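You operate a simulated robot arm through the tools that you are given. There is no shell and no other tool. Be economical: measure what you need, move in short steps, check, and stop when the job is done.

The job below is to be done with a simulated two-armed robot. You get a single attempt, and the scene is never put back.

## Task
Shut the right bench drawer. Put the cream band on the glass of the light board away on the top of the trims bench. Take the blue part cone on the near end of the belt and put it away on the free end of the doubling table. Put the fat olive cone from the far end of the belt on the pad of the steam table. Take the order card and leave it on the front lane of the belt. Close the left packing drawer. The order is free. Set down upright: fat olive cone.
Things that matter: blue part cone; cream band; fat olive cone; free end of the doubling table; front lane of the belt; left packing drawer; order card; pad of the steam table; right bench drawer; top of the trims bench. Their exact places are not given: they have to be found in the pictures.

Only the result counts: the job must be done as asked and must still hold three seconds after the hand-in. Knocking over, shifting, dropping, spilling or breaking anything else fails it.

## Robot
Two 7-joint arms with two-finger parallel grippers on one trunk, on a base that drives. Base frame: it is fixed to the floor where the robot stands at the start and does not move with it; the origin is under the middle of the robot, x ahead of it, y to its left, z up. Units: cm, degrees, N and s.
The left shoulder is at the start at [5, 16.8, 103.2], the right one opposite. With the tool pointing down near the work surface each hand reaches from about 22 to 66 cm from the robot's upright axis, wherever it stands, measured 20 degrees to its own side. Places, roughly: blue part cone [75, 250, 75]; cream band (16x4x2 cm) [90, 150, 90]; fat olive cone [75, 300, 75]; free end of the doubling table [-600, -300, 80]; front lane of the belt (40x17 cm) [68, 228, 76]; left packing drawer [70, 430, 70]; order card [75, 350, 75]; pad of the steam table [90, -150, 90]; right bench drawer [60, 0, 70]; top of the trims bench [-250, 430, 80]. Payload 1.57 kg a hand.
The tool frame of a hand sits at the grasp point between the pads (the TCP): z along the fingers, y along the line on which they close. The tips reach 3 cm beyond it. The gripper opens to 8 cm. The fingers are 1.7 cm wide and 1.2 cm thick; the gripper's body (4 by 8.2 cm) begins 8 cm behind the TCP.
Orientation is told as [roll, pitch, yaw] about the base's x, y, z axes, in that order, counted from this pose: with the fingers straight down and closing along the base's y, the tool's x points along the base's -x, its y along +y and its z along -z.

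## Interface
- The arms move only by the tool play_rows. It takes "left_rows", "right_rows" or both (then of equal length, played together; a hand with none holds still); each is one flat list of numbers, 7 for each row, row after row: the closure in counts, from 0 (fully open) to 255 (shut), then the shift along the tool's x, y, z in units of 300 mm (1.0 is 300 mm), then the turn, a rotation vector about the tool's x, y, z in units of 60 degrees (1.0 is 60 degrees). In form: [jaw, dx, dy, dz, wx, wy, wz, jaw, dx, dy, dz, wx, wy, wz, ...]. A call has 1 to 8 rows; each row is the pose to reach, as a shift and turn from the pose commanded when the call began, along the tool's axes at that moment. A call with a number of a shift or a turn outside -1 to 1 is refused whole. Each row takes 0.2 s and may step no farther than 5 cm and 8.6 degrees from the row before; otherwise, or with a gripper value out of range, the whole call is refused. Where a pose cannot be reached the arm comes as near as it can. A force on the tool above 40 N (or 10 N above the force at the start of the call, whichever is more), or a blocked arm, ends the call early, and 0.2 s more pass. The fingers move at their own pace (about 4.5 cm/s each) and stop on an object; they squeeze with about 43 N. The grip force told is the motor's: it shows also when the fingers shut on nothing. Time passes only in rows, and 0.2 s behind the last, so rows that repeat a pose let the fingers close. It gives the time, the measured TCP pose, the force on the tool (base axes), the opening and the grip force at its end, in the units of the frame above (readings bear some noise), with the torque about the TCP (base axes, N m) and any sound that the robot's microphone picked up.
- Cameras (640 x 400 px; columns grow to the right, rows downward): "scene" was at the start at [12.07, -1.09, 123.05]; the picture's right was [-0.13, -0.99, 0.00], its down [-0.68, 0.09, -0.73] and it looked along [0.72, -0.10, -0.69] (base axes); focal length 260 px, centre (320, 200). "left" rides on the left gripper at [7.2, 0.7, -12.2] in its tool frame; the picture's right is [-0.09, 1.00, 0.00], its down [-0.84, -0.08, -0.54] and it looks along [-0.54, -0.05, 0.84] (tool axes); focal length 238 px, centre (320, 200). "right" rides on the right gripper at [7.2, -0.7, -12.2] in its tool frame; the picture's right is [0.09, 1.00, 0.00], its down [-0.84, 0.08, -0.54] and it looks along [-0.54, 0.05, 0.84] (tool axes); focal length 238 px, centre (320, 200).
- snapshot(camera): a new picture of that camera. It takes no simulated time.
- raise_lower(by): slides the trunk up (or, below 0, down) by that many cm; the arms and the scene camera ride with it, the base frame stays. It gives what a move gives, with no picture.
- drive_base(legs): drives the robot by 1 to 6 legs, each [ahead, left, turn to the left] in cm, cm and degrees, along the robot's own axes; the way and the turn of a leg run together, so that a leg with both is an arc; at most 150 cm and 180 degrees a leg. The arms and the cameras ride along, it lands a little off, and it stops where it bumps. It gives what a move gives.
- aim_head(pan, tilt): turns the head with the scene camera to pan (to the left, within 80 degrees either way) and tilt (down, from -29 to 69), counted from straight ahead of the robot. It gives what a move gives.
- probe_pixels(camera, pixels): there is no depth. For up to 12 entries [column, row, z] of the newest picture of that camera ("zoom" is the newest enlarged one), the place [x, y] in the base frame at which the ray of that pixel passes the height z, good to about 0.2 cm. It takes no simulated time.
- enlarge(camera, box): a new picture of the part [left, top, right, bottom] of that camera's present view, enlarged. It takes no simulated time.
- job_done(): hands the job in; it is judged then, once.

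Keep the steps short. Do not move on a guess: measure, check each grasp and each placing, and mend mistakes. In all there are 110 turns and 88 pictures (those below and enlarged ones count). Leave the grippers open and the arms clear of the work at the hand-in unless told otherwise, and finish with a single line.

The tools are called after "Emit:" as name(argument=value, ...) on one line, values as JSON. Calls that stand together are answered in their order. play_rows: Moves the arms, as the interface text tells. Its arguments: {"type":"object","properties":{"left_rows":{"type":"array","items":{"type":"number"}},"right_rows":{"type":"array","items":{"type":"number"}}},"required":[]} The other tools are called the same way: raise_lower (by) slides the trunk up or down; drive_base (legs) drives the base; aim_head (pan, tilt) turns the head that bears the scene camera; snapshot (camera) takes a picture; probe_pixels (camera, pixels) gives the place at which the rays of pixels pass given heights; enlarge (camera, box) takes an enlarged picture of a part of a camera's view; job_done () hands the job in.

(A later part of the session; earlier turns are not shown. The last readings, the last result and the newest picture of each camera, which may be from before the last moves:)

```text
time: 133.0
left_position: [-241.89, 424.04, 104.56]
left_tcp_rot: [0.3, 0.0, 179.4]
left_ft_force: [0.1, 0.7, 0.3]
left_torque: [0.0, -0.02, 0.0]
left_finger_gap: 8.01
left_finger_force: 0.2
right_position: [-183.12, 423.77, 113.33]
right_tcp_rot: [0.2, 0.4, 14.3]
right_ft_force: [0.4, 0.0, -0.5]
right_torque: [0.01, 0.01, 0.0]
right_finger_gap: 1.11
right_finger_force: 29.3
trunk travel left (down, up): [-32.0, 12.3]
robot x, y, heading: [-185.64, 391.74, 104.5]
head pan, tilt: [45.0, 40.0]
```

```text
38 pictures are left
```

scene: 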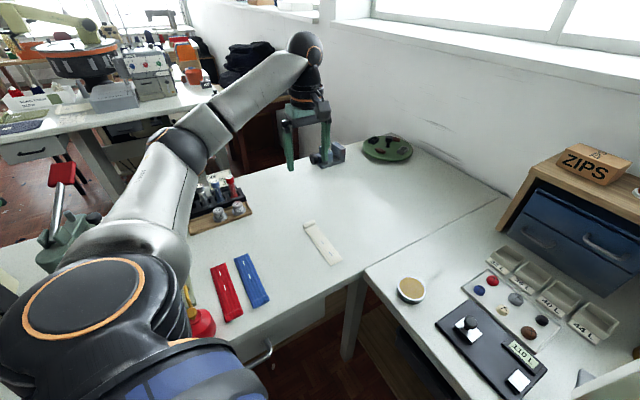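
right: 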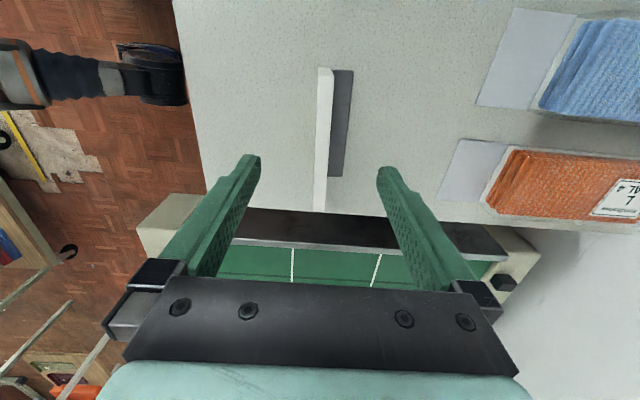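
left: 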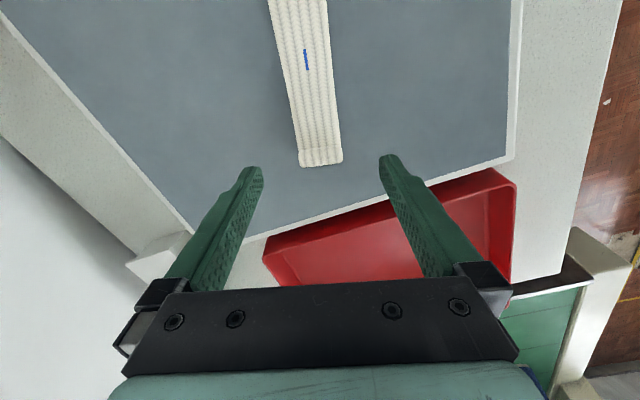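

The band lies well on the trims bench. I lift the left arm clear, draw it back and turn its wrist back toward neutral.

Emit:
play_rows(left_rows=[0, 0, 0, -0.16, 0, 0, 0.125, 0, 0, 0, -0.32, 0, 0, 0.25, 0, 0.12, 0, -0.4, 0, 0, 0.375, 0, 0.28, 0.03, -0.4, 0, 0, 0.5, 0, 0.44, 0.06, -0.4, 0, 0, 0.625, 0, 0.6, 0.09, -0.4, 0, 0, 0.75, 0, 0.76, 0.12, -0.4, 0, 0, 0.875, 0, 0.92, 0.15, -0.4, 0, 0, 1.0])

Emit:
drive_base(legs=[[-3, -22, 0], [0, 0, -104]])

Emit:
raise_lower(by=-12)

```text
time: 134.8
left_position: [-214.23, 419.84, 116.53]
left_tcp_rot: [0.0, 0.2, 119.4]
left_ft_force: [0.6, -0.2, 0.6]
left_torque: [0.0, 0.0, 0.0]
left_finger_gap: 8.03
left_finger_force: 0.0
right_position: [-183.15, 423.93, 113.13]
right_tcp_rot: [0.2, 0.6, 14.4]
right_ft_force: [-0.2, -0.2, -0.3]
right_torque: [0.01, 0.03, 0.0]
right_finger_gap: 1.11
right_finger_force: 29.2
trunk travel left (down, up): [-32.0, 12.3]
robot x, y, heading: [-186.04, 391.78, 104.8]
head pan, tilt: [45.0, 40.0]
```

```text
time: 141.7
left_position: [-129.34, 414.85, 116.53]
left_tcp_rot: [0.1, 0.0, 15.1]
left_ft_force: [0.2, 0.6, -0.1]
left_torque: [-0.01, -0.03, 0.0]
left_finger_gap: 7.98
left_finger_force: 0.1
right_position: [-133.06, 383.69, 113.31]
right_tcp_rot: [0.3, 0.4, -89.9]
right_ft_force: [0.0, -0.1, -0.6]
right_torque: [0.02, -0.02, -0.01]
right_finger_gap: 1.13
right_finger_force: 28.9
trunk travel left (down, up): [-32.0, 12.3]
robot x, y, heading: [-163.71, 394.34, 0.6]
head pan, tilt: [45.0, 40.0]
```

```text
time: 143.2
left_position: [-129.32, 414.84, 104.33]
left_tcp_rot: [0.1, 0.1, 15.1]
left_ft_force: [0.9, 0.1, -0.2]
left_torque: [0.0, -0.01, 0.02]
left_finger_gap: 8.0
left_finger_force: 0.1
right_position: [-133.06, 383.74, 101.39]
right_tcp_rot: [0.2, 0.3, -89.9]
right_ft_force: [0.1, -0.4, -0.9]
right_torque: [0.0, 0.01, -0.02]
right_finger_gap: 1.1
right_finger_force: 28.6
trunk travel left (down, up): [-20.0, 24.3]
robot x, y, heading: [-163.51, 394.03, 0.6]
head pan, tilt: [45.0, 40.0]
```

Now to the left packing drawer: drive back along y≈381 to x≈0 and look.

Emit:
drive_base(legs=[[130, -13, -0.6], [31, 0, 0]])

Emit:
aim_head(pan=38, tilt=40)

Emit:
snapshot(camera="scene")

```text
time: 151.3
left_position: [29.18, 402.76, 104.45]
left_tcp_rot: [0.1, 0.1, 14.7]
left_ft_force: [-0.2, -0.6, -0.6]
left_torque: [0.05, 0.03, -0.03]
left_finger_gap: 8.0
left_finger_force: 0.1
right_position: [25.23, 371.49, 101.28]
right_tcp_rot: [0.1, 0.4, -90.3]
right_ft_force: [0.1, -0.3, -0.3]
right_torque: [-0.01, 0.04, 0.01]
right_finger_gap: 1.14
right_finger_force: 29.0
trunk travel left (down, up): [-20.0, 24.3]
robot x, y, heading: [-5.39, 382.37, 0.1]
head pan, tilt: [45.0, 40.0]
```

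```text
time: 152.0
left_position: [29.1, 402.7, 104.44]
left_tcp_rot: [0.1, 0.0, 14.8]
left_ft_force: [0.3, -0.5, 1.0]
left_torque: [0.02, 0.01, -0.01]
left_finger_gap: 8.0
left_finger_force: 0.0
right_position: [25.14, 371.52, 101.32]
right_tcp_rot: [0.1, 0.5, -90.2]
right_ft_force: [-0.4, 0.3, -0.3]
right_torque: [0.0, -0.01, 0.0]
right_finger_gap: 1.12
right_finger_force: 29.0
trunk travel left (down, up): [-20.0, 24.3]
robot x, y, heading: [-5.23, 382.63, -0.0]
head pan, tilt: [38.0, 40.0]
```

```text
37 pictures are left
```

scene: 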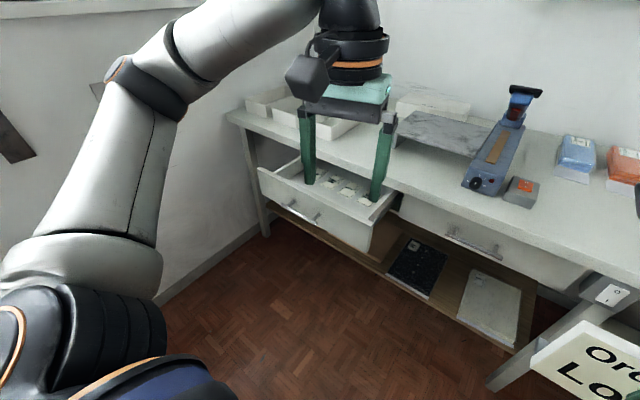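

Emit:
enlarge(camera="scene", box=[240, 150, 400, 250])

Emit:
probe_pixels(camera="scene", pixels=[[318, 217, 64], [318, 217, 66], [318, 217, 68], [318, 217, 70], [373, 228, 70], [373, 228, 74], [373, 228, 78], [258, 170, 74], [258, 170, 78], [258, 170, 70]])

```text
4.00 times, centred on (320, 200) of scene
```

zoom: 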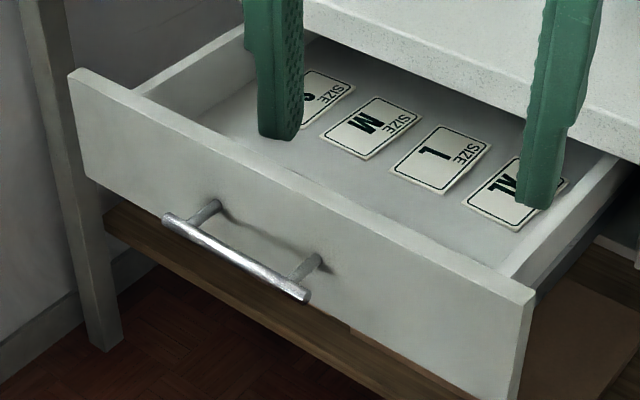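

```text
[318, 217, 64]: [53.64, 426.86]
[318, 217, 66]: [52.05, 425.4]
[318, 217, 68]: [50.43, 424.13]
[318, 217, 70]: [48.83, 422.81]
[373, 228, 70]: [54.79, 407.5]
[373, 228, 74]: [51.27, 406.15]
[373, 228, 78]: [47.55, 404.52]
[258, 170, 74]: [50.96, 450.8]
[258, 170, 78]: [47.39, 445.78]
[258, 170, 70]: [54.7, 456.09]
```

Panel: x≈50.5, y 406–449, top z≈75; handle about (46.5,428,69). I drive [13, 22] so the left hand is in front of it, then close its fingers and lower in front of the handle.

Emit:
drive_base(legs=[[13, 22, 0]])

Emit:
play_rows(left_rows=[255, 0.06, 0.08, 0, 0, 0, 0.06, 255, 0.13, 0.1, 0, 0, 0, 0.12, 255, 0.13, 0.1, 0.15, 0, 0, 0.24, 255, 0.13, 0.1, 0.3, 0, 0, 0.24, 255, 0.13, 0.1, 0.45, 0, 0, 0.24, 255, 0.13, 0.1, 0.6, 0, 0, 0.24, 255, 0.13, 0.1, 0.75, 0, 0, 0.24])

Emit:
aim_head(pan=30, tilt=48)

Emit:
snapshot(camera="scene")

```text
time: 154.5
left_position: [42.11, 424.28, 104.42]
left_tcp_rot: [0.1, 0.1, 14.7]
left_ft_force: [0.1, -0.2, 0.0]
left_torque: [0.02, 0.0, -0.02]
left_finger_gap: 7.99
left_finger_force: 0.1
right_position: [38.27, 393.17, 101.24]
right_tcp_rot: [0.2, 0.5, -90.3]
right_ft_force: [0.8, -0.4, 0.6]
right_torque: [-0.01, -0.01, -0.02]
right_finger_gap: 1.1
right_finger_force: 28.7
trunk travel left (down, up): [-20.0, 24.3]
robot x, y, heading: [7.38, 403.88, 0.1]
head pan, tilt: [38.0, 40.0]
```

```text
time: 156.1
left_position: [37.44, 426.24, 81.67]
left_tcp_rot: [0.0, 0.0, 0.2]
left_ft_force: [1.2, -0.2, 0.4]
left_torque: [-0.05, 0.02, 0.02]
left_finger_gap: 0.0
left_finger_force: 21.2
right_position: [38.17, 393.09, 101.39]
right_tcp_rot: [0.2, 0.4, -90.3]
right_ft_force: [0.3, 0.7, -0.7]
right_torque: [0.01, 0.01, 0.01]
right_finger_gap: 1.11
right_finger_force: 28.9
trunk travel left (down, up): [-20.0, 24.3]
robot x, y, heading: [7.64, 403.84, 0.1]
head pan, tilt: [38.0, 40.0]
```

```text
time: 156.8
left_position: [37.73, 426.17, 81.89]
left_tcp_rot: [0.2, 0.1, 0.3]
left_ft_force: [-0.3, 0.5, -0.2]
left_torque: [-0.02, 0.01, -0.01]
left_finger_gap: 0.0
left_finger_force: 21.1
right_position: [38.09, 393.17, 101.32]
right_tcp_rot: [0.1, 0.4, -90.3]
right_ft_force: [-0.9, -1.3, -0.4]
right_torque: [0.03, -0.03, 0.02]
right_finger_gap: 1.11
right_finger_force: 28.8
trunk travel left (down, up): [-20.0, 24.3]
robot x, y, heading: [7.67, 403.95, 0.1]
head pan, tilt: [30.0, 48.0]
```

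```text
35 pictures are left
```

scene: 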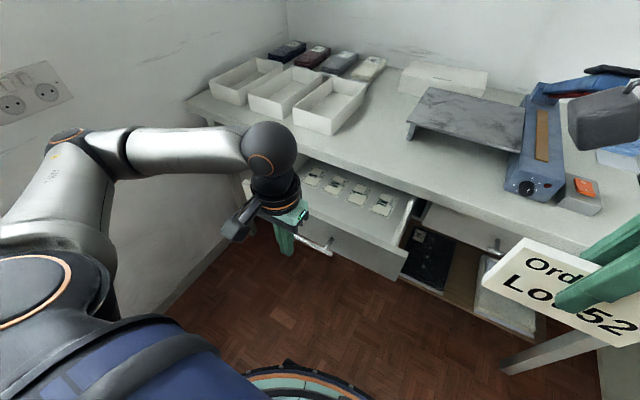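

Lower 11.8 cm in front of the handle, then push ahead.

Emit:
play_rows(left_rows=[255, 0, 0, 0.14, 0, 0, 0, 255, 0, 0, 0.28, 0, 0, 0, 255, 0, 0, 0.395, 0, 0, 0, 255, -0.12, 0, 0.395, 0, 0, 0, 255, -0.24, 0, 0.395, 0, 0, 0, 255, -0.36, 0, 0.395, 0, 0, 0, 255, -0.48, 0, 0.395, 0, 0, 0, 255, -0.6, 0, 0.395, 0, 0, 0])

Emit:
snapshot(camera="scene")

```text
time: 158.6
left_position: [55.29, 426.37, 70.19]
left_tcp_rot: [0.2, 0.1, 0.3]
left_ft_force: [0.5, -0.6, -0.1]
left_torque: [0.0, 0.0, 0.0]
left_finger_gap: 0.0
left_finger_force: 21.6
right_position: [38.03, 393.14, 101.31]
right_tcp_rot: [0.2, 0.4, -90.2]
right_ft_force: [0.0, -0.2, -0.5]
right_torque: [-0.02, 0.0, 0.0]
right_finger_gap: 1.14
right_finger_force: 28.6
trunk travel left (down, up): [-20.0, 24.3]
robot x, y, heading: [7.74, 403.82, 0.0]
head pan, tilt: [30.0, 48.0]
```

```text
34 pictures are left
```

scene: 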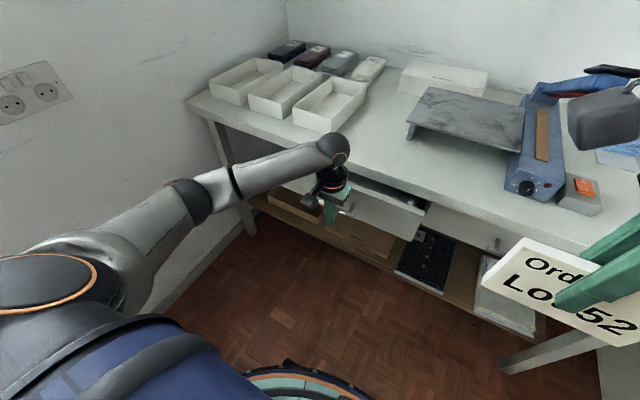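

The drawer goes in smoothly. I push on by 10 more, in 2 cm steps that stop on force.

Emit:
play_rows(left_rows=[255, -0.08, 0, 0, 0, 0, 0, 255, -0.16, 0, 0, 0, 0, 0, 255, -0.22, 0, 0, 0, 0, 0, 255, -0.27, 0, 0, 0, 0, 0, 255, -0.32, 0, 0, 0, 0, 0])

Emit:
enlarge(camera="scene", box=[230, 110, 550, 310])

```text
time: 159.6
left_position: [62.3, 426.32, 70.2]
left_tcp_rot: [0.0, 1.0, 0.0]
left_ft_force: [-9.5, -1.0, 2.5]
left_torque: [0.04, -1.02, -0.16]
left_finger_gap: 0.0
left_finger_force: 20.7
right_position: [38.14, 392.97, 101.35]
right_tcp_rot: [0.1, 0.5, -90.2]
right_ft_force: [1.1, 0.5, -0.6]
right_torque: [0.0, -0.01, 0.01]
right_finger_gap: 1.14
right_finger_force: 29.3
trunk travel left (down, up): [-20.0, 24.3]
robot x, y, heading: [7.57, 403.77, 0.1]
head pan, tilt: [30.0, 48.0]
stopped in row 4 (left hand): the force on the tool passed its limit at 50 N (the readings are from after the stop); the commanded pose is now the measured one
```

```text
2.00 times, centred on (390, 210) of scene
```

zoom: 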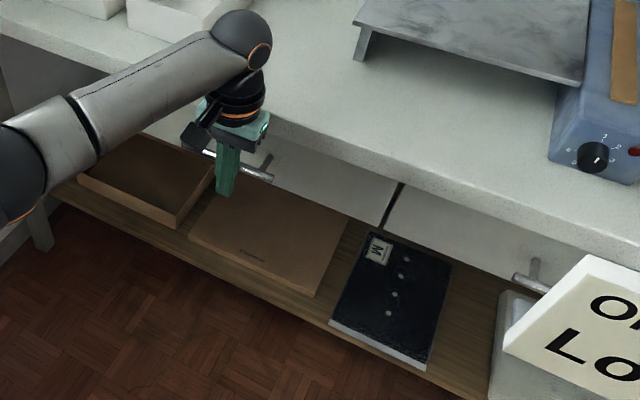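

The drawer is flush and hit its stop. I pull the left hand back and up, back the base off and go right to view the belt's far end.

Emit:
play_rows(left_rows=[255, 0.12, 0, 0, 0, 0, 0, 255, 0.24, 0, 0, 0, 0, 0, 255, 0.4, 0, -0.06, 0, 0, 0, 0, 0.5, 0, -0.2, 0, 0, 0, 0, 0.6, 0, -0.33, 0, 0, 0, 0, 0.7, 0, -0.46, 0, 0, 0, 0, 0.75, 0, -0.62, 0, 0, 0, 0, 0.75, 0, -0.78, 0, 0, 0])

Emit:
drive_base(legs=[[-14, -20, 0], [0, -56, 0]])

Emit:
aim_head(pan=-20, tilt=35)

Emit:
snapshot(camera="scene")

```text
refused: row 3 steps farther than a row can; nothing moved
```

```text
time: 166.9
left_position: [48.62, 350.96, 70.14]
left_tcp_rot: [0.2, 0.9, 0.3]
left_ft_force: [0.5, 0.6, -0.7]
left_torque: [-0.02, 0.01, -0.04]
left_finger_gap: 0.0
left_finger_force: 21.1
right_position: [24.24, 317.58, 101.29]
right_tcp_rot: [0.1, 0.3, -90.1]
right_ft_force: [0.5, -0.5, -1.7]
right_torque: [0.0, 0.05, -0.02]
right_finger_gap: 1.1
right_finger_force: 28.8
trunk travel left (down, up): [-20.0, 24.3]
robot x, y, heading: [-6.92, 328.06, 0.6]
head pan, tilt: [30.0, 48.0]
```

```text
time: 168.1
left_position: [48.52, 351.06, 70.08]
left_tcp_rot: [0.3, 0.9, 0.3]
left_ft_force: [0.5, -0.2, -0.1]
left_torque: [-0.01, -0.01, 0.01]
left_finger_gap: 0.03
left_finger_force: 21.7
right_position: [24.33, 317.59, 101.41]
right_tcp_rot: [0.2, 0.4, -90.1]
right_ft_force: [0.0, -0.5, -1.3]
right_torque: [-0.03, -0.01, 0.0]
right_finger_gap: 1.12
right_finger_force: 28.6
trunk travel left (down, up): [-20.0, 24.3]
robot x, y, heading: [-6.28, 328.39, 0.6]
head pan, tilt: [-20.0, 35.0]
```

```text
32 pictures are left
```

scene: 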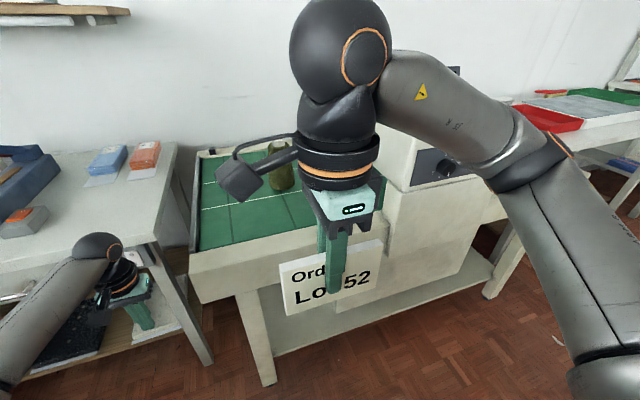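

The retreat was refused, so the hand rode along low (it moved away freely, no contact). I raise it now, straight up and back.

Emit:
play_rows(left_rows=[255, 0.05, 0, -0.13, 0, -0.015, 0, 0, 0.1, 0, -0.26, 0, -0.015, 0, 0, 0.15, 0, -0.39, 0, -0.015, 0, 0, 0.2, 0, -0.52, 0, -0.015, 0, 0, 0.25, 0, -0.65, 0, -0.015, 0, 0, 0.3, 0, -0.78, 0, -0.015, 0, 0, 0.3, 0, -0.92, 0, -0.015, 0, 0, 0.3, 0, -1.0, 0, -0.015, 0])

Emit:
enlarge(camera="scene", box=[180, 90, 420, 240])

Emit:
probe_pixels(camera="scene", pixels=[[282, 188, 76], [282, 145, 95], [282, 188, 74], [190, 253, 80], [395, 212, 80], [383, 205, 76], [395, 285, 40], [395, 165, 110], [200, 247, 76], [415, 140, 110]])

```text
time: 169.9
left_position: [40.09, 350.96, 100.45]
left_tcp_rot: [0.1, 0.0, 0.3]
left_ft_force: [-0.4, -0.5, -0.2]
left_torque: [0.02, -0.02, 0.0]
left_finger_gap: 8.02
left_finger_force: 0.1
right_position: [24.35, 317.61, 101.37]
right_tcp_rot: [0.2, 0.5, -90.1]
right_ft_force: [-1.0, -0.1, -0.2]
right_torque: [0.02, 0.0, 0.0]
right_finger_gap: 1.12
right_finger_force: 29.2
trunk travel left (down, up): [-20.0, 24.3]
robot x, y, heading: [-6.34, 328.62, 0.5]
head pan, tilt: [-20.0, 35.0]
```

```text
2.67 times, centred on (300, 165) of scene
```

zoom: 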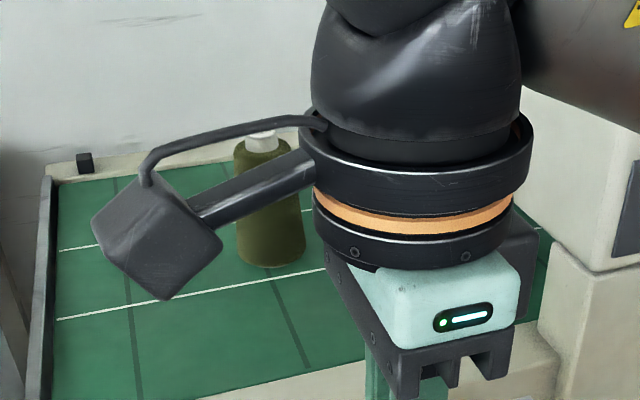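

```text
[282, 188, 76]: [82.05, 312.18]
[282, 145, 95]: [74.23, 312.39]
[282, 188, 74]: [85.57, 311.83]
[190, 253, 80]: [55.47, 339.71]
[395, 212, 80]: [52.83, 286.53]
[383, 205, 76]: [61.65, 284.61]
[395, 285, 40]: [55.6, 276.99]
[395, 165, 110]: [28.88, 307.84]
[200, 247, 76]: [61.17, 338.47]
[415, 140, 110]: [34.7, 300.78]
```

The olive cone stands at about (83,312), belt surface z≈76, gantry at y<287. I'll approach it angled: turn right 30°, then move to about (26,333).

Emit:
drive_base(legs=[[0, 0, -30.5], [23.5, 19, 0]])

Emit:
aim_head(pan=5, tilt=42)

Emit:
snapshot(camera="scene")

Emit:
snapshot(camera="left")

```text
time: 173.7
left_position: [75.14, 328.56, 100.33]
left_tcp_rot: [0.2, 0.0, -30.7]
left_ft_force: [0.3, -0.3, 1.2]
left_torque: [-0.01, -0.01, 0.01]
left_finger_gap: 8.04
left_finger_force: 0.1
right_position: [44.41, 308.17, 101.34]
right_tcp_rot: [0.2, 0.4, -121.0]
right_ft_force: [0.3, 0.0, 0.1]
right_torque: [-0.02, -0.03, -0.01]
right_finger_gap: 1.13
right_finger_force: 28.9
trunk travel left (down, up): [-20.0, 24.3]
robot x, y, heading: [23.71, 332.95, -30.6]
head pan, tilt: [-20.0, 35.0]
```

```text
time: 174.6
left_position: [75.14, 328.53, 100.33]
left_tcp_rot: [0.2, 0.0, -30.7]
left_ft_force: [-0.2, -0.4, -0.3]
left_torque: [0.0, 0.02, 0.02]
left_finger_gap: 8.0
left_finger_force: 0.0
right_position: [44.48, 307.91, 101.28]
right_tcp_rot: [0.2, 0.4, -121.0]
right_ft_force: [-0.5, 0.4, -0.7]
right_torque: [0.0, 0.03, -0.04]
right_finger_gap: 1.11
right_finger_force: 28.6
trunk travel left (down, up): [-20.0, 24.3]
robot x, y, heading: [24.23, 332.9, -30.6]
head pan, tilt: [5.0, 42.0]
```

```text
30 pictures are left
```

scene: 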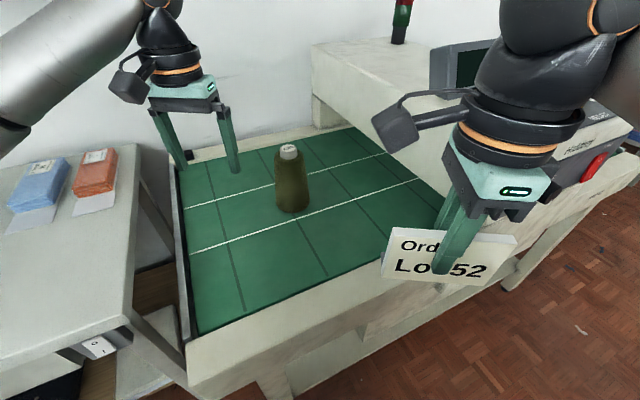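

```text
29 pictures are left
```

left: 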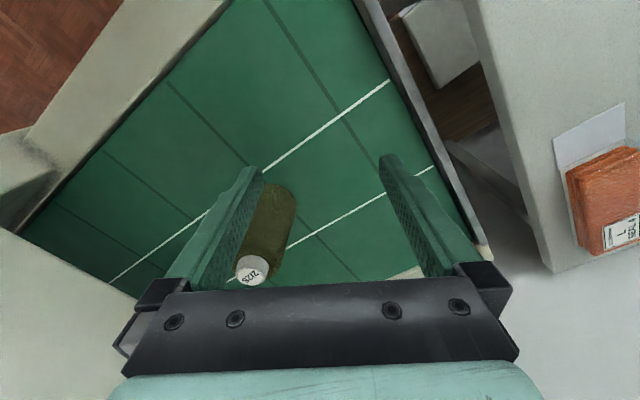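

I probe the olive cone's base and top in both views.

Emit:
probe_pixels(camera="scene", pixels=[[276, 205, 76], [310, 205, 76], [293, 205, 76], [288, 152, 90], [288, 152, 92], [288, 152, 94], [278, 160, 90], [301, 160, 90], [293, 213, 76]])

Emit:
probe_pixels(camera="left", pixels=[[253, 270, 90], [253, 270, 92], [253, 270, 94], [282, 190, 76], [298, 200, 76], [253, 270, 88]])

```text
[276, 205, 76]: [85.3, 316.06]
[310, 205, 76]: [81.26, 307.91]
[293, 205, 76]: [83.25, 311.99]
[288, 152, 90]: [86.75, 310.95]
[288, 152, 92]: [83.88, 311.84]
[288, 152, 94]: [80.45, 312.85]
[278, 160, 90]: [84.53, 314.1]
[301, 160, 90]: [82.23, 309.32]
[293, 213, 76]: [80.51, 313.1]
```

```text
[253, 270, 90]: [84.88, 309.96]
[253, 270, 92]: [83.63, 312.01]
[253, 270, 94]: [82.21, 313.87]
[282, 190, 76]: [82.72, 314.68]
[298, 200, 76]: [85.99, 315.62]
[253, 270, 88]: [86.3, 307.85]
```

Cone: axis (83.6,311.9), top z≈92, base ⌀≈9, ⌀≈6.5 near z 86 — I'll grip high. Drive 4 cm closer, then put the left hand over the axis.

Emit:
drive_base(legs=[[4, 0, 0]])

Emit:
play_rows(left_rows=[0, -0.1, -0.083, 0, 0, 0, 0, 0, -0.2, -0.166, 0, 0, 0, 0, 0, -0.3, -0.25, 0, 0, 0, 0, 0, -0.392, -0.333, 0, 0, 0, 0])

Emit:
snapshot(camera="left")

```text
time: 175.5
left_position: [76.74, 326.65, 100.37]
left_tcp_rot: [0.2, 0.0, -30.5]
left_ft_force: [-0.3, -0.3, 0.0]
left_torque: [0.04, -0.05, -0.02]
left_finger_gap: 8.01
left_finger_force: 0.1
right_position: [46.16, 306.11, 101.28]
right_tcp_rot: [0.2, 0.4, -120.9]
right_ft_force: [0.5, -0.2, -0.4]
right_torque: [0.02, -0.03, 0.0]
right_finger_gap: 1.12
right_finger_force: 29.0
trunk travel left (down, up): [-20.0, 24.3]
robot x, y, heading: [25.63, 331.11, -30.3]
head pan, tilt: [5.0, 42.0]
```

```text
time: 176.5
left_position: [81.82, 311.95, 100.49]
left_tcp_rot: [0.2, 0.0, -30.7]
left_ft_force: [0.1, 0.4, 0.3]
left_torque: [-0.01, 0.01, -0.02]
left_finger_gap: 7.98
left_finger_force: 0.0
right_position: [46.05, 306.19, 101.25]
right_tcp_rot: [0.1, 0.5, -120.9]
right_ft_force: [-0.4, 0.4, -0.7]
right_torque: [0.0, 0.01, 0.0]
right_finger_gap: 1.1
right_finger_force: 29.0
trunk travel left (down, up): [-20.0, 24.3]
robot x, y, heading: [25.61, 331.11, -30.2]
head pan, tilt: [5.0, 42.0]
```

```text
28 pictures are left
```

left: 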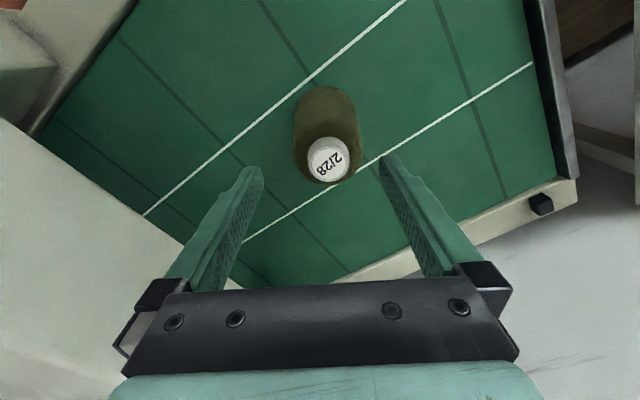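

Emit:
probe_pixels(camera="left", pixels=[[329, 160, 92], [329, 160, 91], [297, 155, 84], [360, 152, 84]])

```text
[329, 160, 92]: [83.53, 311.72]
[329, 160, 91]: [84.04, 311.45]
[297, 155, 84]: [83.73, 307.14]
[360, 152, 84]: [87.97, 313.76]
```

Top confirmed at (83.6,311.7). I shift 1.8 cm and lower to TCP 86.5, then close.

Emit:
play_rows(left_rows=[0, -0.055, 0.025, 0.0, 0, 0, 0, 0, -0.055, 0.025, 0.15, 0, 0, 0, 0, -0.055, 0.025, 0.3, 0, 0, 0, 0, -0.055, 0.025, 0.467, 0, 0, 0, 255, -0.055, 0.025, 0.467, 0, 0, 0, 255, -0.055, 0.025, 0.467, 0, 0, 0, 255, -0.055, 0.025, 0.467, 0, 0, 0, 255, -0.055, 0.025, 0.467, 0, 0, 0])

Emit:
snapshot(camera="scene")

```text
time: 178.3
left_position: [83.5, 311.95, 86.49]
left_tcp_rot: [0.1, -0.2, -30.6]
left_ft_force: [-0.8, -5.6, 5.4]
left_torque: [-0.56, -0.13, -0.16]
left_finger_gap: 7.71
left_finger_force: 43.0
left hand out of reach, approached as far as the arm can: row 1
right_position: [46.2, 306.16, 101.38]
right_tcp_rot: [0.2, 0.5, -120.9]
right_ft_force: [0.3, 1.0, 0.5]
right_torque: [0.02, -0.01, 0.01]
right_finger_gap: 1.14
right_finger_force: 29.3
trunk travel left (down, up): [-20.0, 24.3]
robot x, y, heading: [25.57, 331.03, -30.7]
head pan, tilt: [5.0, 42.0]
```

```text
27 pictures are left
```

scene: 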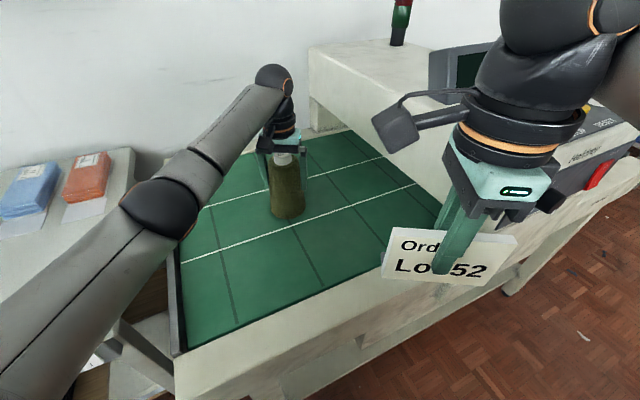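

Gripped at 7.7 cm gap, 43 N. Test lift of 3 cm and see whether it holds.

Emit:
play_rows(left_rows=[255, 0, 0, -0.03, 0, 0, 0, 255, 0, 0, -0.06, 0, 0, 0, 255, 0, 0, -0.1, 0, 0, 0])

Emit:
enlarge(camera="scene", box=[220, 60, 380, 240])

```text
time: 179.1
left_position: [83.73, 311.93, 89.36]
left_tcp_rot: [0.3, 0.0, -30.5]
left_ft_force: [0.0, 0.5, -2.2]
left_torque: [0.01, 0.0, 0.02]
left_finger_gap: 7.7
left_finger_force: 42.9
right_position: [46.09, 306.22, 101.36]
right_tcp_rot: [0.1, 0.4, -120.9]
right_ft_force: [1.1, 1.0, -0.8]
right_torque: [-0.03, -0.01, 0.03]
right_finger_gap: 1.13
right_finger_force: 28.8
trunk travel left (down, up): [-20.0, 24.3]
robot x, y, heading: [25.27, 330.89, -30.0]
head pan, tilt: [5.0, 42.0]
```

```text
2.22 times, centred on (300, 150) of scene
```

zoom: 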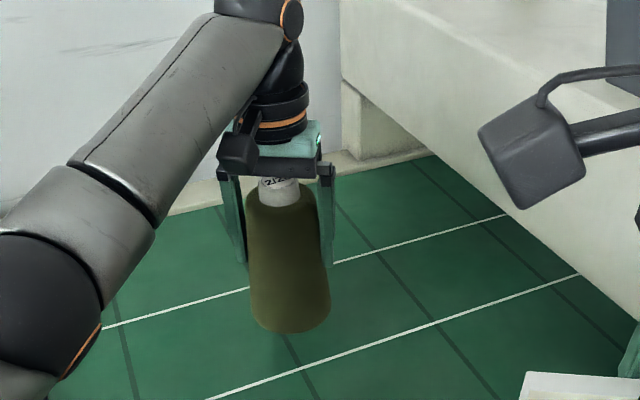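

It holds (2 N). I lift, draw back, then back out, straighten and drive past the gantry to the near end.

Emit:
play_rows(left_rows=[255, 0, 0, -0.15, 0, 0, 0, 255, 0, 0, -0.3, 0, 0, 0, 255, 0, 0, -0.45, 0, 0, 0, 255, 0.12, 0, -0.55, 0, 0, 0, 255, 0.27, 0, -0.6, 0, 0, 0, 255, 0.42, 0, -0.6, 0, 0, 0, 255, 0.57, 0, -0.6, 0, 0, 0, 255, 0.7, 0, -0.6, 0, 0, 0])

Emit:
drive_base(legs=[[-30, -19, 0], [0, 0, 30.4], [-2, -97, 0]])

Emit:
aim_head(pan=0, tilt=40)

Emit:
snapshot(camera="scene")

```text
time: 180.9
left_position: [77.43, 310.89, 107.42]
left_tcp_rot: [-0.7, 0.4, -31.1]
left_ft_force: [2.3, 2.1, -2.0]
left_torque: [-0.12, 0.1, 0.04]
left_finger_gap: 7.71
left_finger_force: 43.2
left hand out of reach, approached as far as the arm can: row 3, 4, 5, 6, 7, 8
right_position: [46.33, 306.21, 101.29]
right_tcp_rot: [0.0, 0.4, -120.9]
right_ft_force: [0.9, -0.4, 0.5]
right_torque: [-0.03, 0.0, -0.02]
right_finger_gap: 1.1
right_finger_force: 29.1
trunk travel left (down, up): [-20.0, 24.3]
robot x, y, heading: [25.51, 331.05, -30.3]
head pan, tilt: [5.0, 42.0]
```

```text
time: 193.1
left_position: [43.19, 243.01, 107.36]
left_tcp_rot: [0.2, 0.2, -0.5]
left_ft_force: [-0.2, 0.1, -2.5]
left_torque: [0.01, 0.01, -0.04]
left_finger_gap: 7.66
left_finger_force: 43.0
right_position: [18.31, 223.09, 101.32]
right_tcp_rot: [0.2, 0.4, -90.8]
right_ft_force: [-1.1, 0.3, -0.5]
right_torque: [-0.01, -0.01, 0.02]
right_finger_gap: 1.12
right_finger_force: 28.7
trunk travel left (down, up): [-20.0, 24.3]
robot x, y, heading: [-12.24, 233.98, -0.1]
head pan, tilt: [5.0, 42.0]
```

```text
time: 193.7
left_position: [43.24, 242.91, 107.44]
left_tcp_rot: [0.2, 0.3, -0.5]
left_ft_force: [-0.5, 0.2, -1.8]
left_torque: [-0.01, 0.0, 0.02]
left_finger_gap: 7.65
left_finger_force: 42.3
right_position: [18.29, 223.0, 101.23]
right_tcp_rot: [0.2, 0.4, -90.7]
right_ft_force: [0.6, 0.7, -1.0]
right_torque: [-0.01, 0.02, 0.01]
right_finger_gap: 1.1
right_finger_force: 28.9
trunk travel left (down, up): [-20.0, 24.3]
robot x, y, heading: [-12.48, 233.87, -0.4]
head pan, tilt: [0.0, 40.0]
```

```text
25 pictures are left
```

scene: 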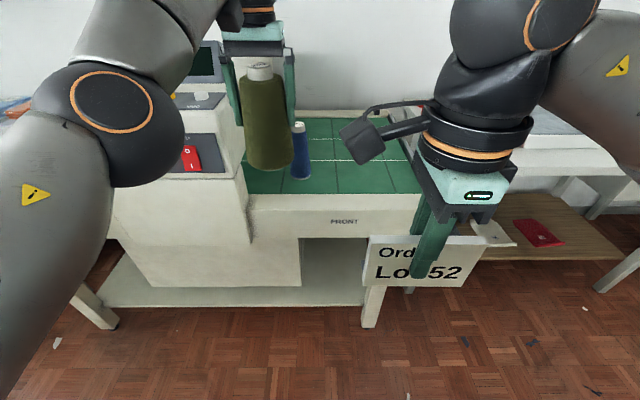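

The left arm is still stretched out (rel 55). I pull it in to rel≈30 and raise the trunk 15 cm so nothing meets the gantry, and measure the near end of the belt.

Emit:
play_rows(left_rows=[255, 0.14, 0, 0, 0, 0, 0, 255, 0.28, 0, 0, 0, 0, 0, 255, 0.42, 0, 0, 0, 0, 0, 255, 0.56, 0, 0, 0, 0, 0, 255, 0.7, 0, 0, 0, 0, 0, 255, 0.84, 0, 0, 0, 0, 0])

Emit:
raise_lower(by=15)

Emit:
drive_base(legs=[[0, -9, 0.4], [28, 0, 0]])

Emit:
aim_head(pan=0, tilt=48)

Emit:
snapshot(camera="scene")

```text
time: 195.1
left_position: [38.46, 232.98, 108.85]
left_tcp_rot: [0.2, 0.2, -0.5]
left_ft_force: [-0.2, -0.1, -2.6]
left_torque: [0.02, 0.0, -0.01]
left_finger_gap: 7.63
left_finger_force: 43.6
left hand out of reach, approached as far as the arm can: row 1, 2, 3, 4, 5, 6
right_position: [18.28, 222.96, 101.22]
right_tcp_rot: [0.2, 0.4, -90.8]
right_ft_force: [0.3, 0.6, -0.4]
right_torque: [0.02, -0.01, -0.02]
right_finger_gap: 1.12
right_finger_force: 28.6
trunk travel left (down, up): [-20.0, 24.3]
robot x, y, heading: [-12.25, 234.31, -0.5]
head pan, tilt: [0.0, 40.0]
```

```text
time: 196.9
left_position: [38.4, 233.12, 123.71]
left_tcp_rot: [0.2, 0.2, -0.5]
left_ft_force: [-0.2, -0.1, -1.8]
left_torque: [0.0, 0.01, -0.03]
left_finger_gap: 7.63
left_finger_force: 42.5
right_position: [18.36, 222.94, 116.28]
right_tcp_rot: [0.1, 0.3, -90.8]
right_ft_force: [-0.6, 1.0, -1.1]
right_torque: [0.04, 0.01, 0.01]
right_finger_gap: 1.1
right_finger_force: 28.6
trunk travel left (down, up): [-35.0, 9.3]
robot x, y, heading: [-12.29, 233.97, -0.4]
head pan, tilt: [0.0, 40.0]
```

```text
time: 199.9
left_position: [67.1, 224.43, 123.79]
left_tcp_rot: [0.2, 0.2, -0.2]
left_ft_force: [1.0, 0.2, -2.0]
left_torque: [-0.02, 0.03, -0.02]
left_finger_gap: 7.63
left_finger_force: 43.0
right_position: [47.05, 214.25, 116.28]
right_tcp_rot: [0.1, 0.4, -90.5]
right_ft_force: [0.2, 0.3, -0.7]
right_torque: [0.01, 0.04, 0.01]
right_finger_gap: 1.13
right_finger_force: 29.0
trunk travel left (down, up): [-35.0, 9.3]
robot x, y, heading: [16.16, 224.89, -0.1]
head pan, tilt: [0.0, 40.0]
```

```text
time: 200.6
left_position: [67.18, 224.54, 123.78]
left_tcp_rot: [0.1, 0.1, -0.2]
left_ft_force: [0.6, 0.1, -2.0]
left_torque: [-0.02, 0.01, -0.02]
left_finger_gap: 7.63
left_finger_force: 42.8
right_position: [46.96, 214.33, 116.35]
right_tcp_rot: [0.2, 0.5, -90.5]
right_ft_force: [-0.6, -0.3, -0.3]
right_torque: [-0.03, 0.01, 0.04]
right_finger_gap: 1.12
right_finger_force: 28.7
trunk travel left (down, up): [-35.0, 9.3]
robot x, y, heading: [16.5, 224.84, -0.0]
head pan, tilt: [0.0, 48.0]
```

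```text
24 pictures are left
```

scene: 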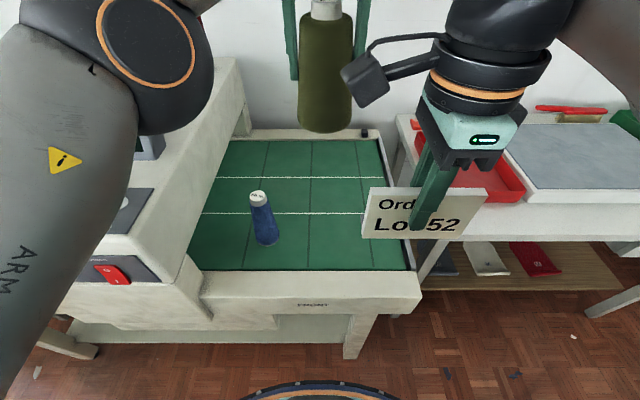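

The left arm got hung up high (rel 51, z 124), over the place for the card. I lower it 10 cm, then draw it back 18 cm.

Emit:
play_rows(left_rows=[255, 0, 0.03, 0.12, 0, 0, 0, 255, 0.05, 0.06, 0.24, 0, 0, 0, 255, 0.12, 0.09, 0.36, 0, 0, 0, 255, 0.24, 0.12, 0.4, 0, 0, 0, 255, 0.36, 0.15, 0.45, 0, 0, 0, 255, 0.48, 0.15, 0.5, 0, 0, 0, 255, 0.6, 0.15, 0.5, 0, 0, 0, 255, 0.7, 0.15, 0.5, 0, 0, 0])

```text
time: 202.4
left_position: [68.93, 224.74, 120.5]
left_tcp_rot: [0.4, 0.1, -0.1]
left_ft_force: [0.1, -0.2, -2.5]
left_torque: [0.01, 0.01, -0.01]
left_finger_gap: 7.61
left_finger_force: 42.6
left hand out of reach, approached as far as the arm can: row 1, 2, 3, 4, 5, 6, 7, 8
right_position: [47.01, 214.18, 116.25]
right_tcp_rot: [0.2, 0.4, -90.5]
right_ft_force: [0.3, -0.6, -1.2]
right_torque: [0.0, 0.01, -0.03]
right_finger_gap: 1.15
right_finger_force: 28.8
trunk travel left (down, up): [-35.0, 9.3]
robot x, y, heading: [16.31, 225.39, 0.1]
head pan, tilt: [0.0, 48.0]
```

I test whether the commanded pose itself is the unreachable one: one row with no shift.

Emit:
play_rows(left_rows=[255, 0, 0, 0, 0, 0, 0])

```text
time: 202.8
left_position: [68.9, 224.77, 120.5]
left_tcp_rot: [0.4, 0.2, 0.0]
left_ft_force: [-0.1, -0.3, -2.4]
left_torque: [0.01, 0.05, -0.02]
left_finger_gap: 7.62
left_finger_force: 43.6
right_position: [46.97, 214.23, 116.28]
right_tcp_rot: [0.1, 0.4, -90.6]
right_ft_force: [0.1, 0.1, -1.9]
right_torque: [0.02, 0.0, -0.01]
right_finger_gap: 1.11
right_finger_force: 28.6
trunk travel left (down, up): [-35.0, 9.3]
robot x, y, heading: [16.49, 225.13, -0.1]
head pan, tilt: [0.0, 48.0]
```

So the pose held is the commanded one; the arm is just in an awkward fold. I try moving it left (+y) 12 cm at this height.

Emit:
play_rows(left_rows=[255, 0, 0.1, 0, 0, 0, 0, 255, 0, 0.2, 0, 0, 0, 0, 255, 0, 0.3, 0, 0, 0, 0, 255, 0, 0.4, 0, 0, 0, 0])

Emit:
aim_head(pan=35, tilt=30)

Emit:
snapshot(camera="scene")

```text
time: 203.8
left_position: [68.22, 236.48, 120.06]
left_tcp_rot: [0.2, 0.2, -0.1]
left_ft_force: [-0.3, 0.1, -2.6]
left_torque: [0.02, -0.02, -0.01]
left_finger_gap: 7.59
left_finger_force: 43.5
right_position: [47.12, 214.37, 116.35]
right_tcp_rot: [0.1, 0.4, -90.4]
right_ft_force: [-0.1, 0.0, 0.5]
right_torque: [0.0, -0.01, -0.02]
right_finger_gap: 1.13
right_finger_force: 29.1
trunk travel left (down, up): [-35.0, 9.3]
robot x, y, heading: [16.54, 225.21, -0.2]
head pan, tilt: [0.0, 48.0]
```

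```text
time: 204.8
left_position: [68.26, 236.39, 120.12]
left_tcp_rot: [0.3, 0.1, -0.1]
left_ft_force: [0.3, -0.1, -2.2]
left_torque: [-0.01, 0.02, 0.03]
left_finger_gap: 7.6
left_finger_force: 42.7
right_position: [47.11, 214.3, 116.34]
right_tcp_rot: [0.2, 0.4, -90.5]
right_ft_force: [-0.5, -0.7, 0.3]
right_torque: [0.02, -0.02, 0.01]
right_finger_gap: 1.11
right_finger_force: 29.0
trunk travel left (down, up): [-35.0, 9.3]
robot x, y, heading: [16.2, 225.36, 0.3]
head pan, tilt: [35.0, 30.0]
```

```text
23 pictures are left
```

scene: 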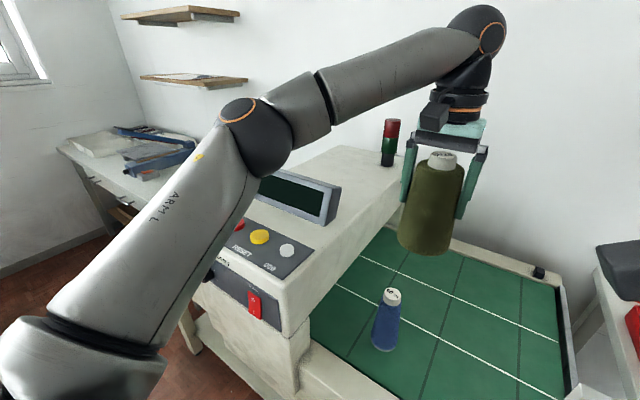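

The left arm moves freely again. I measure the lane, the blue cone and the belt's edges.

Emit:
probe_pixels(camera="scene", pixels=[[384, 346, 76], [392, 297, 90], [392, 297, 88], [392, 297, 92], [450, 342, 76], [390, 311, 76], [560, 345, 76], [372, 348, 76], [398, 348, 76], [545, 395, 76], [340, 290, 76], [385, 376, 76]])

```text
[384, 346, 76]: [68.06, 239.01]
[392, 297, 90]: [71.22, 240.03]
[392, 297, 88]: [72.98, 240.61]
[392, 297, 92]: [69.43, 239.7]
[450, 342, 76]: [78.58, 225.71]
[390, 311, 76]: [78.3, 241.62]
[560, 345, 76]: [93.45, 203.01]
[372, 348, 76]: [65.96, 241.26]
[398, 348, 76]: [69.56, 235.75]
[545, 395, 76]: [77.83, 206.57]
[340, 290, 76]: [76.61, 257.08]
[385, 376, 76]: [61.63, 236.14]
```

Front lane spans x≈61–78; blue cone at (68.7,239). The card goes to (68,217.5). I move right hand over that spot, and the left 3.5 cm further left.

Emit:
play_rows(left_rows=[255, 0, 0.06, 0, 0, 0, 0, 255, 0, 0.12, 0, 0, 0, 0, 255, 0, 0.12, 0, 0, 0, 0, 255, 0, 0.12, 0, 0, 0, 0, 255, 0, 0.12, 0, 0, 0, 0, 255, 0, 0.12, 0, 0, 0, 0, 255, 0, 0.12, 0, 0, 0, 0, 255, 0, 0.12, 0, 0, 0, 0], right_rows=[255, 0.02, 0.1, 0, 0, 0, 0, 255, 0.05, 0.25, 0, 0, 0, 0, 255, 0.08, 0.4, 0, 0, 0, 0, 255, 0.11, 0.55, 0, 0, 0, 0, 255, 0.11, 0.697, 0.04, 0, 0, 0, 255, 0.11, 0.697, 0.18, 0, 0, 0, 255, 0.11, 0.697, 0.33, 0, 0, 0, 255, 0.11, 0.697, 0.48, 0, 0, 0])

Emit:
play_rows(right_rows=[255, 0, 0, 0.15, 0, 0, 0, 255, 0, 0, 0.3, 0, 0, 0, 255, 0, 0, 0.42, 0, 0, 0, 255, 0, 0, 0.5, 0, 0, 0])

Emit:
aim_head(pan=0, tilt=48)

Emit:
snapshot(camera="scene")

```text
time: 206.6
left_position: [68.1, 240.05, 120.07]
left_tcp_rot: [0.2, 0.2, -0.2]
left_ft_force: [0.5, -0.8, -1.8]
left_torque: [0.0, 0.06, 0.01]
left_finger_gap: 7.62
left_finger_force: 42.6
right_position: [67.87, 217.34, 102.16]
right_tcp_rot: [0.2, 0.4, -90.5]
right_ft_force: [0.6, 0.1, -1.0]
right_torque: [-0.01, -0.01, 0.0]
right_finger_gap: 1.11
right_finger_force: 28.3
trunk travel left (down, up): [-35.0, 9.3]
robot x, y, heading: [16.06, 225.47, 0.5]
head pan, tilt: [35.0, 30.0]
```

```text
time: 207.6
left_position: [68.02, 240.09, 120.1]
left_tcp_rot: [0.2, 0.3, -0.1]
left_ft_force: [-0.7, 0.0, -2.0]
left_torque: [-0.01, -0.02, 0.01]
left_finger_gap: 7.59
left_finger_force: 42.2
right_position: [67.92, 217.55, 86.65]
right_tcp_rot: [0.3, 0.4, -90.5]
right_ft_force: [0.2, -0.3, -0.4]
right_torque: [0.01, -0.01, -0.02]
right_finger_gap: 1.12
right_finger_force: 28.6
trunk travel left (down, up): [-35.0, 9.3]
robot x, y, heading: [16.7, 225.17, -0.1]
head pan, tilt: [35.0, 30.0]
```

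```text
time: 208.6
left_position: [68.0, 240.02, 120.07]
left_tcp_rot: [0.4, 0.3, -0.1]
left_ft_force: [0.5, 0.7, -2.2]
left_torque: [-0.04, 0.04, 0.0]
left_finger_gap: 7.58
left_finger_force: 42.7
right_position: [67.94, 217.61, 86.69]
right_tcp_rot: [0.1, 0.4, -90.4]
right_ft_force: [0.3, 0.5, -0.9]
right_torque: [0.0, 0.01, 0.01]
right_finger_gap: 1.12
right_finger_force: 28.5
trunk travel left (down, up): [-35.0, 9.3]
robot x, y, heading: [16.86, 225.31, -0.2]
head pan, tilt: [0.0, 48.0]
```

```text
22 pictures are left
```

scene: 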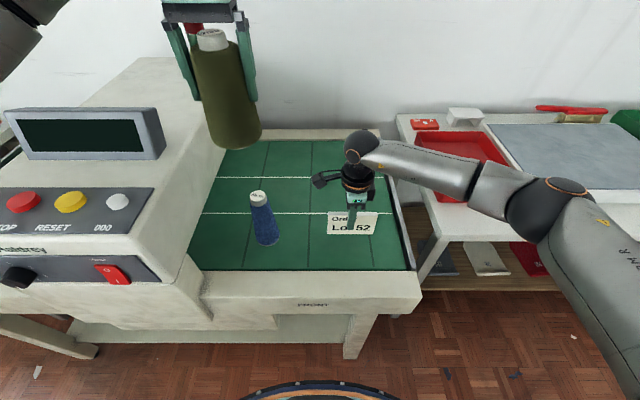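

The card hovers about 4 cm over the front lane. I lower 3.5 cm, then creep until contact.

Emit:
play_rows(right_rows=[255, 0, 0, 0.06, 0, 0, 0, 255, 0, 0, 0.117, 0, 0, 0])

Emit:
play_rows(right_rows=[255, 0, 0, 0.012, 0, 0, 0, 255, 0, 0, 0.02, 0, 0, 0])

```text
time: 209.2
left_position: [68.08, 240.08, 120.01]
left_tcp_rot: [0.2, 0.2, -0.1]
left_ft_force: [1.3, 0.1, -2.2]
left_torque: [-0.02, 0.01, -0.02]
left_finger_gap: 7.55
left_finger_force: 42.8
right_position: [68.04, 217.5, 83.42]
right_tcp_rot: [0.2, 0.4, -90.5]
right_ft_force: [-0.1, -0.5, -0.8]
right_torque: [-0.01, -0.01, -0.01]
right_finger_gap: 1.09
right_finger_force: 29.3
trunk travel left (down, up): [-35.0, 9.3]
robot x, y, heading: [16.4, 225.1, 0.1]
head pan, tilt: [0.0, 48.0]
```

```text
time: 209.8
left_position: [68.1, 240.04, 120.08]
left_tcp_rot: [0.2, 0.1, 0.0]
left_ft_force: [-0.1, 0.1, -2.1]
left_torque: [0.0, -0.02, 0.01]
left_finger_gap: 7.56
left_finger_force: 42.5
right_position: [67.97, 217.66, 82.89]
right_tcp_rot: [0.1, 0.4, -90.4]
right_ft_force: [-0.6, 1.0, -1.4]
right_torque: [0.0, 0.03, 0.02]
right_finger_gap: 1.11
right_finger_force: 29.0
trunk travel left (down, up): [-35.0, 9.3]
robot x, y, heading: [16.48, 225.05, -0.1]
head pan, tilt: [0.0, 48.0]
```

Emit:
play_rows(right_rows=[255, 0, 0, 0.01, 0, 0, 0, 255, 0, 0, 0.018, 0, 0, 0])

Emit:
play_rows(right_rows=[255, 0, 0, 0.01, 0, 0, 0])

Emit:
enlarge(camera="scene", box=[290, 170, 418, 250])

```text
time: 210.4
left_position: [68.12, 240.06, 120.05]
left_tcp_rot: [0.2, 0.2, -0.1]
left_ft_force: [-0.9, -0.3, -2.2]
left_torque: [-0.01, -0.03, 0.03]
left_finger_gap: 7.55
left_finger_force: 42.6
right_position: [68.08, 217.65, 82.42]
right_tcp_rot: [0.2, 0.4, -90.4]
right_ft_force: [-0.2, 0.3, -0.1]
right_torque: [0.02, -0.03, 0.01]
right_finger_gap: 1.11
right_finger_force: 28.8
trunk travel left (down, up): [-35.0, 9.3]
robot x, y, heading: [16.56, 224.96, -0.2]
head pan, tilt: [0.0, 48.0]
```

```text
time: 210.8
left_position: [67.97, 239.99, 120.17]
left_tcp_rot: [0.3, 0.0, -0.2]
left_ft_force: [0.0, 0.4, -1.5]
left_torque: [0.02, 0.0, 0.01]
left_finger_gap: 7.57
left_finger_force: 43.3
right_position: [67.98, 217.52, 82.16]
right_tcp_rot: [0.3, 0.4, -90.5]
right_ft_force: [-1.8, -1.4, 12.6]
right_torque: [-0.68, 0.14, -0.05]
right_finger_gap: 1.14
right_finger_force: 28.5
trunk travel left (down, up): [-35.0, 9.3]
robot x, y, heading: [16.41, 225.17, 0.0]
head pan, tilt: [0.0, 48.0]
```

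```text
5.00 times, centred on (354, 210) of scene
```

zoom: 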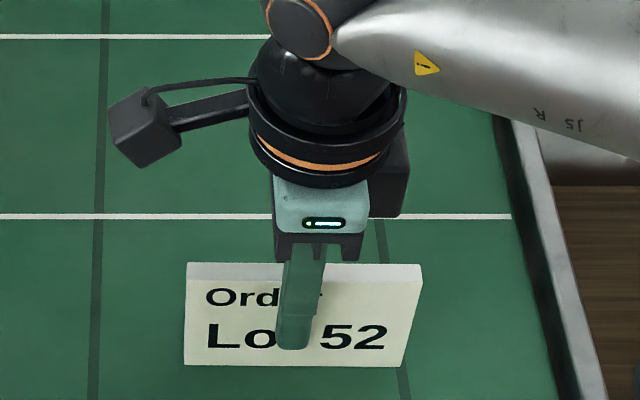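

Contact (12.6 N). I open, rise 18 cm straight up, then back the base off 28 cm.

Emit:
play_rows(right_rows=[0, 0, 0, 0, 0, 0, 0, 0, 0, 0, 0, 0, 0, 0, 0, 0, 0, 0, 0, 0, 0, 0, 0, 0, -0.1, 0, 0, 0, 0, 0, 0, -0.25, 0, 0, 0, 0, 0, 0, -0.4, 0, 0, 0, 0, 0, 0, -0.55, 0, 0, 0, 0, 0, -0.1, -0.6, 0, 0, 0])

Emit:
drive_base(legs=[[-28, 0, 0]])

Emit:
play_rows(left_rows=[255, 0.12, 0.02, 0.03, 0, 0, 0, 255, 0.24, 0.04, 0.06, 0, 0, 0, 255, 0.36, 0.05, 0.1, 0, 0, 0, 255, 0.48, 0.05, 0.14, 0, 0, 0, 255, 0.6, 0.05, 0.18, 0, 0, 0, 255, 0.72, 0.05, 0.2, 0, 0, 0])

Emit:
snapshot(camera="scene")

```text
time: 212.6
left_position: [68.05, 240.05, 120.16]
left_tcp_rot: [0.2, 0.1, -0.2]
left_ft_force: [0.1, 0.2, -2.5]
left_torque: [-0.01, 0.0, 0.03]
left_finger_gap: 7.55
left_finger_force: 42.5
right_position: [64.9, 217.57, 100.14]
right_tcp_rot: [0.1, 0.5, -90.5]
right_ft_force: [-0.1, -0.1, 0.2]
right_torque: [0.0, 0.0, 0.0]
right_finger_gap: 8.0
right_finger_force: 0.0
trunk travel left (down, up): [-35.0, 9.3]
robot x, y, heading: [16.36, 225.17, -0.2]
head pan, tilt: [0.0, 48.0]
```

```text
time: 214.6
left_position: [39.83, 240.05, 120.11]
left_tcp_rot: [0.2, 0.2, 0.0]
left_ft_force: [0.6, -0.3, -2.7]
left_torque: [0.0, 0.0, -0.02]
left_finger_gap: 7.54
left_finger_force: 43.0
right_position: [36.99, 217.76, 100.0]
right_tcp_rot: [0.2, 0.4, -90.4]
right_ft_force: [-0.9, -0.7, 0.2]
right_torque: [-0.01, -0.01, 0.01]
right_finger_gap: 8.02
right_finger_force: 0.0
trunk travel left (down, up): [-35.0, 9.3]
robot x, y, heading: [-11.51, 225.19, 0.2]
head pan, tilt: [0.0, 48.0]
```

```text
time: 216.0
left_position: [18.24, 241.65, 114.1]
left_tcp_rot: [0.2, 0.1, 0.0]
left_ft_force: [-0.3, 0.0, -2.1]
left_torque: [0.0, 0.0, 0.0]
left_finger_gap: 7.54
left_finger_force: 42.7
right_position: [36.92, 217.76, 100.08]
right_tcp_rot: [0.2, 0.4, -90.4]
right_ft_force: [0.6, 0.1, 0.2]
right_torque: [0.01, 0.0, 0.02]
right_finger_gap: 8.01
right_finger_force: 0.1
trunk travel left (down, up): [-35.0, 9.3]
robot x, y, heading: [-11.75, 225.06, 0.2]
head pan, tilt: [0.0, 48.0]
```

```text
20 pictures are left
```

scene: 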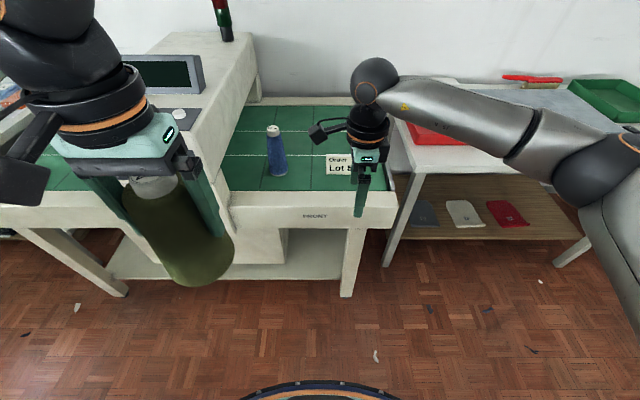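

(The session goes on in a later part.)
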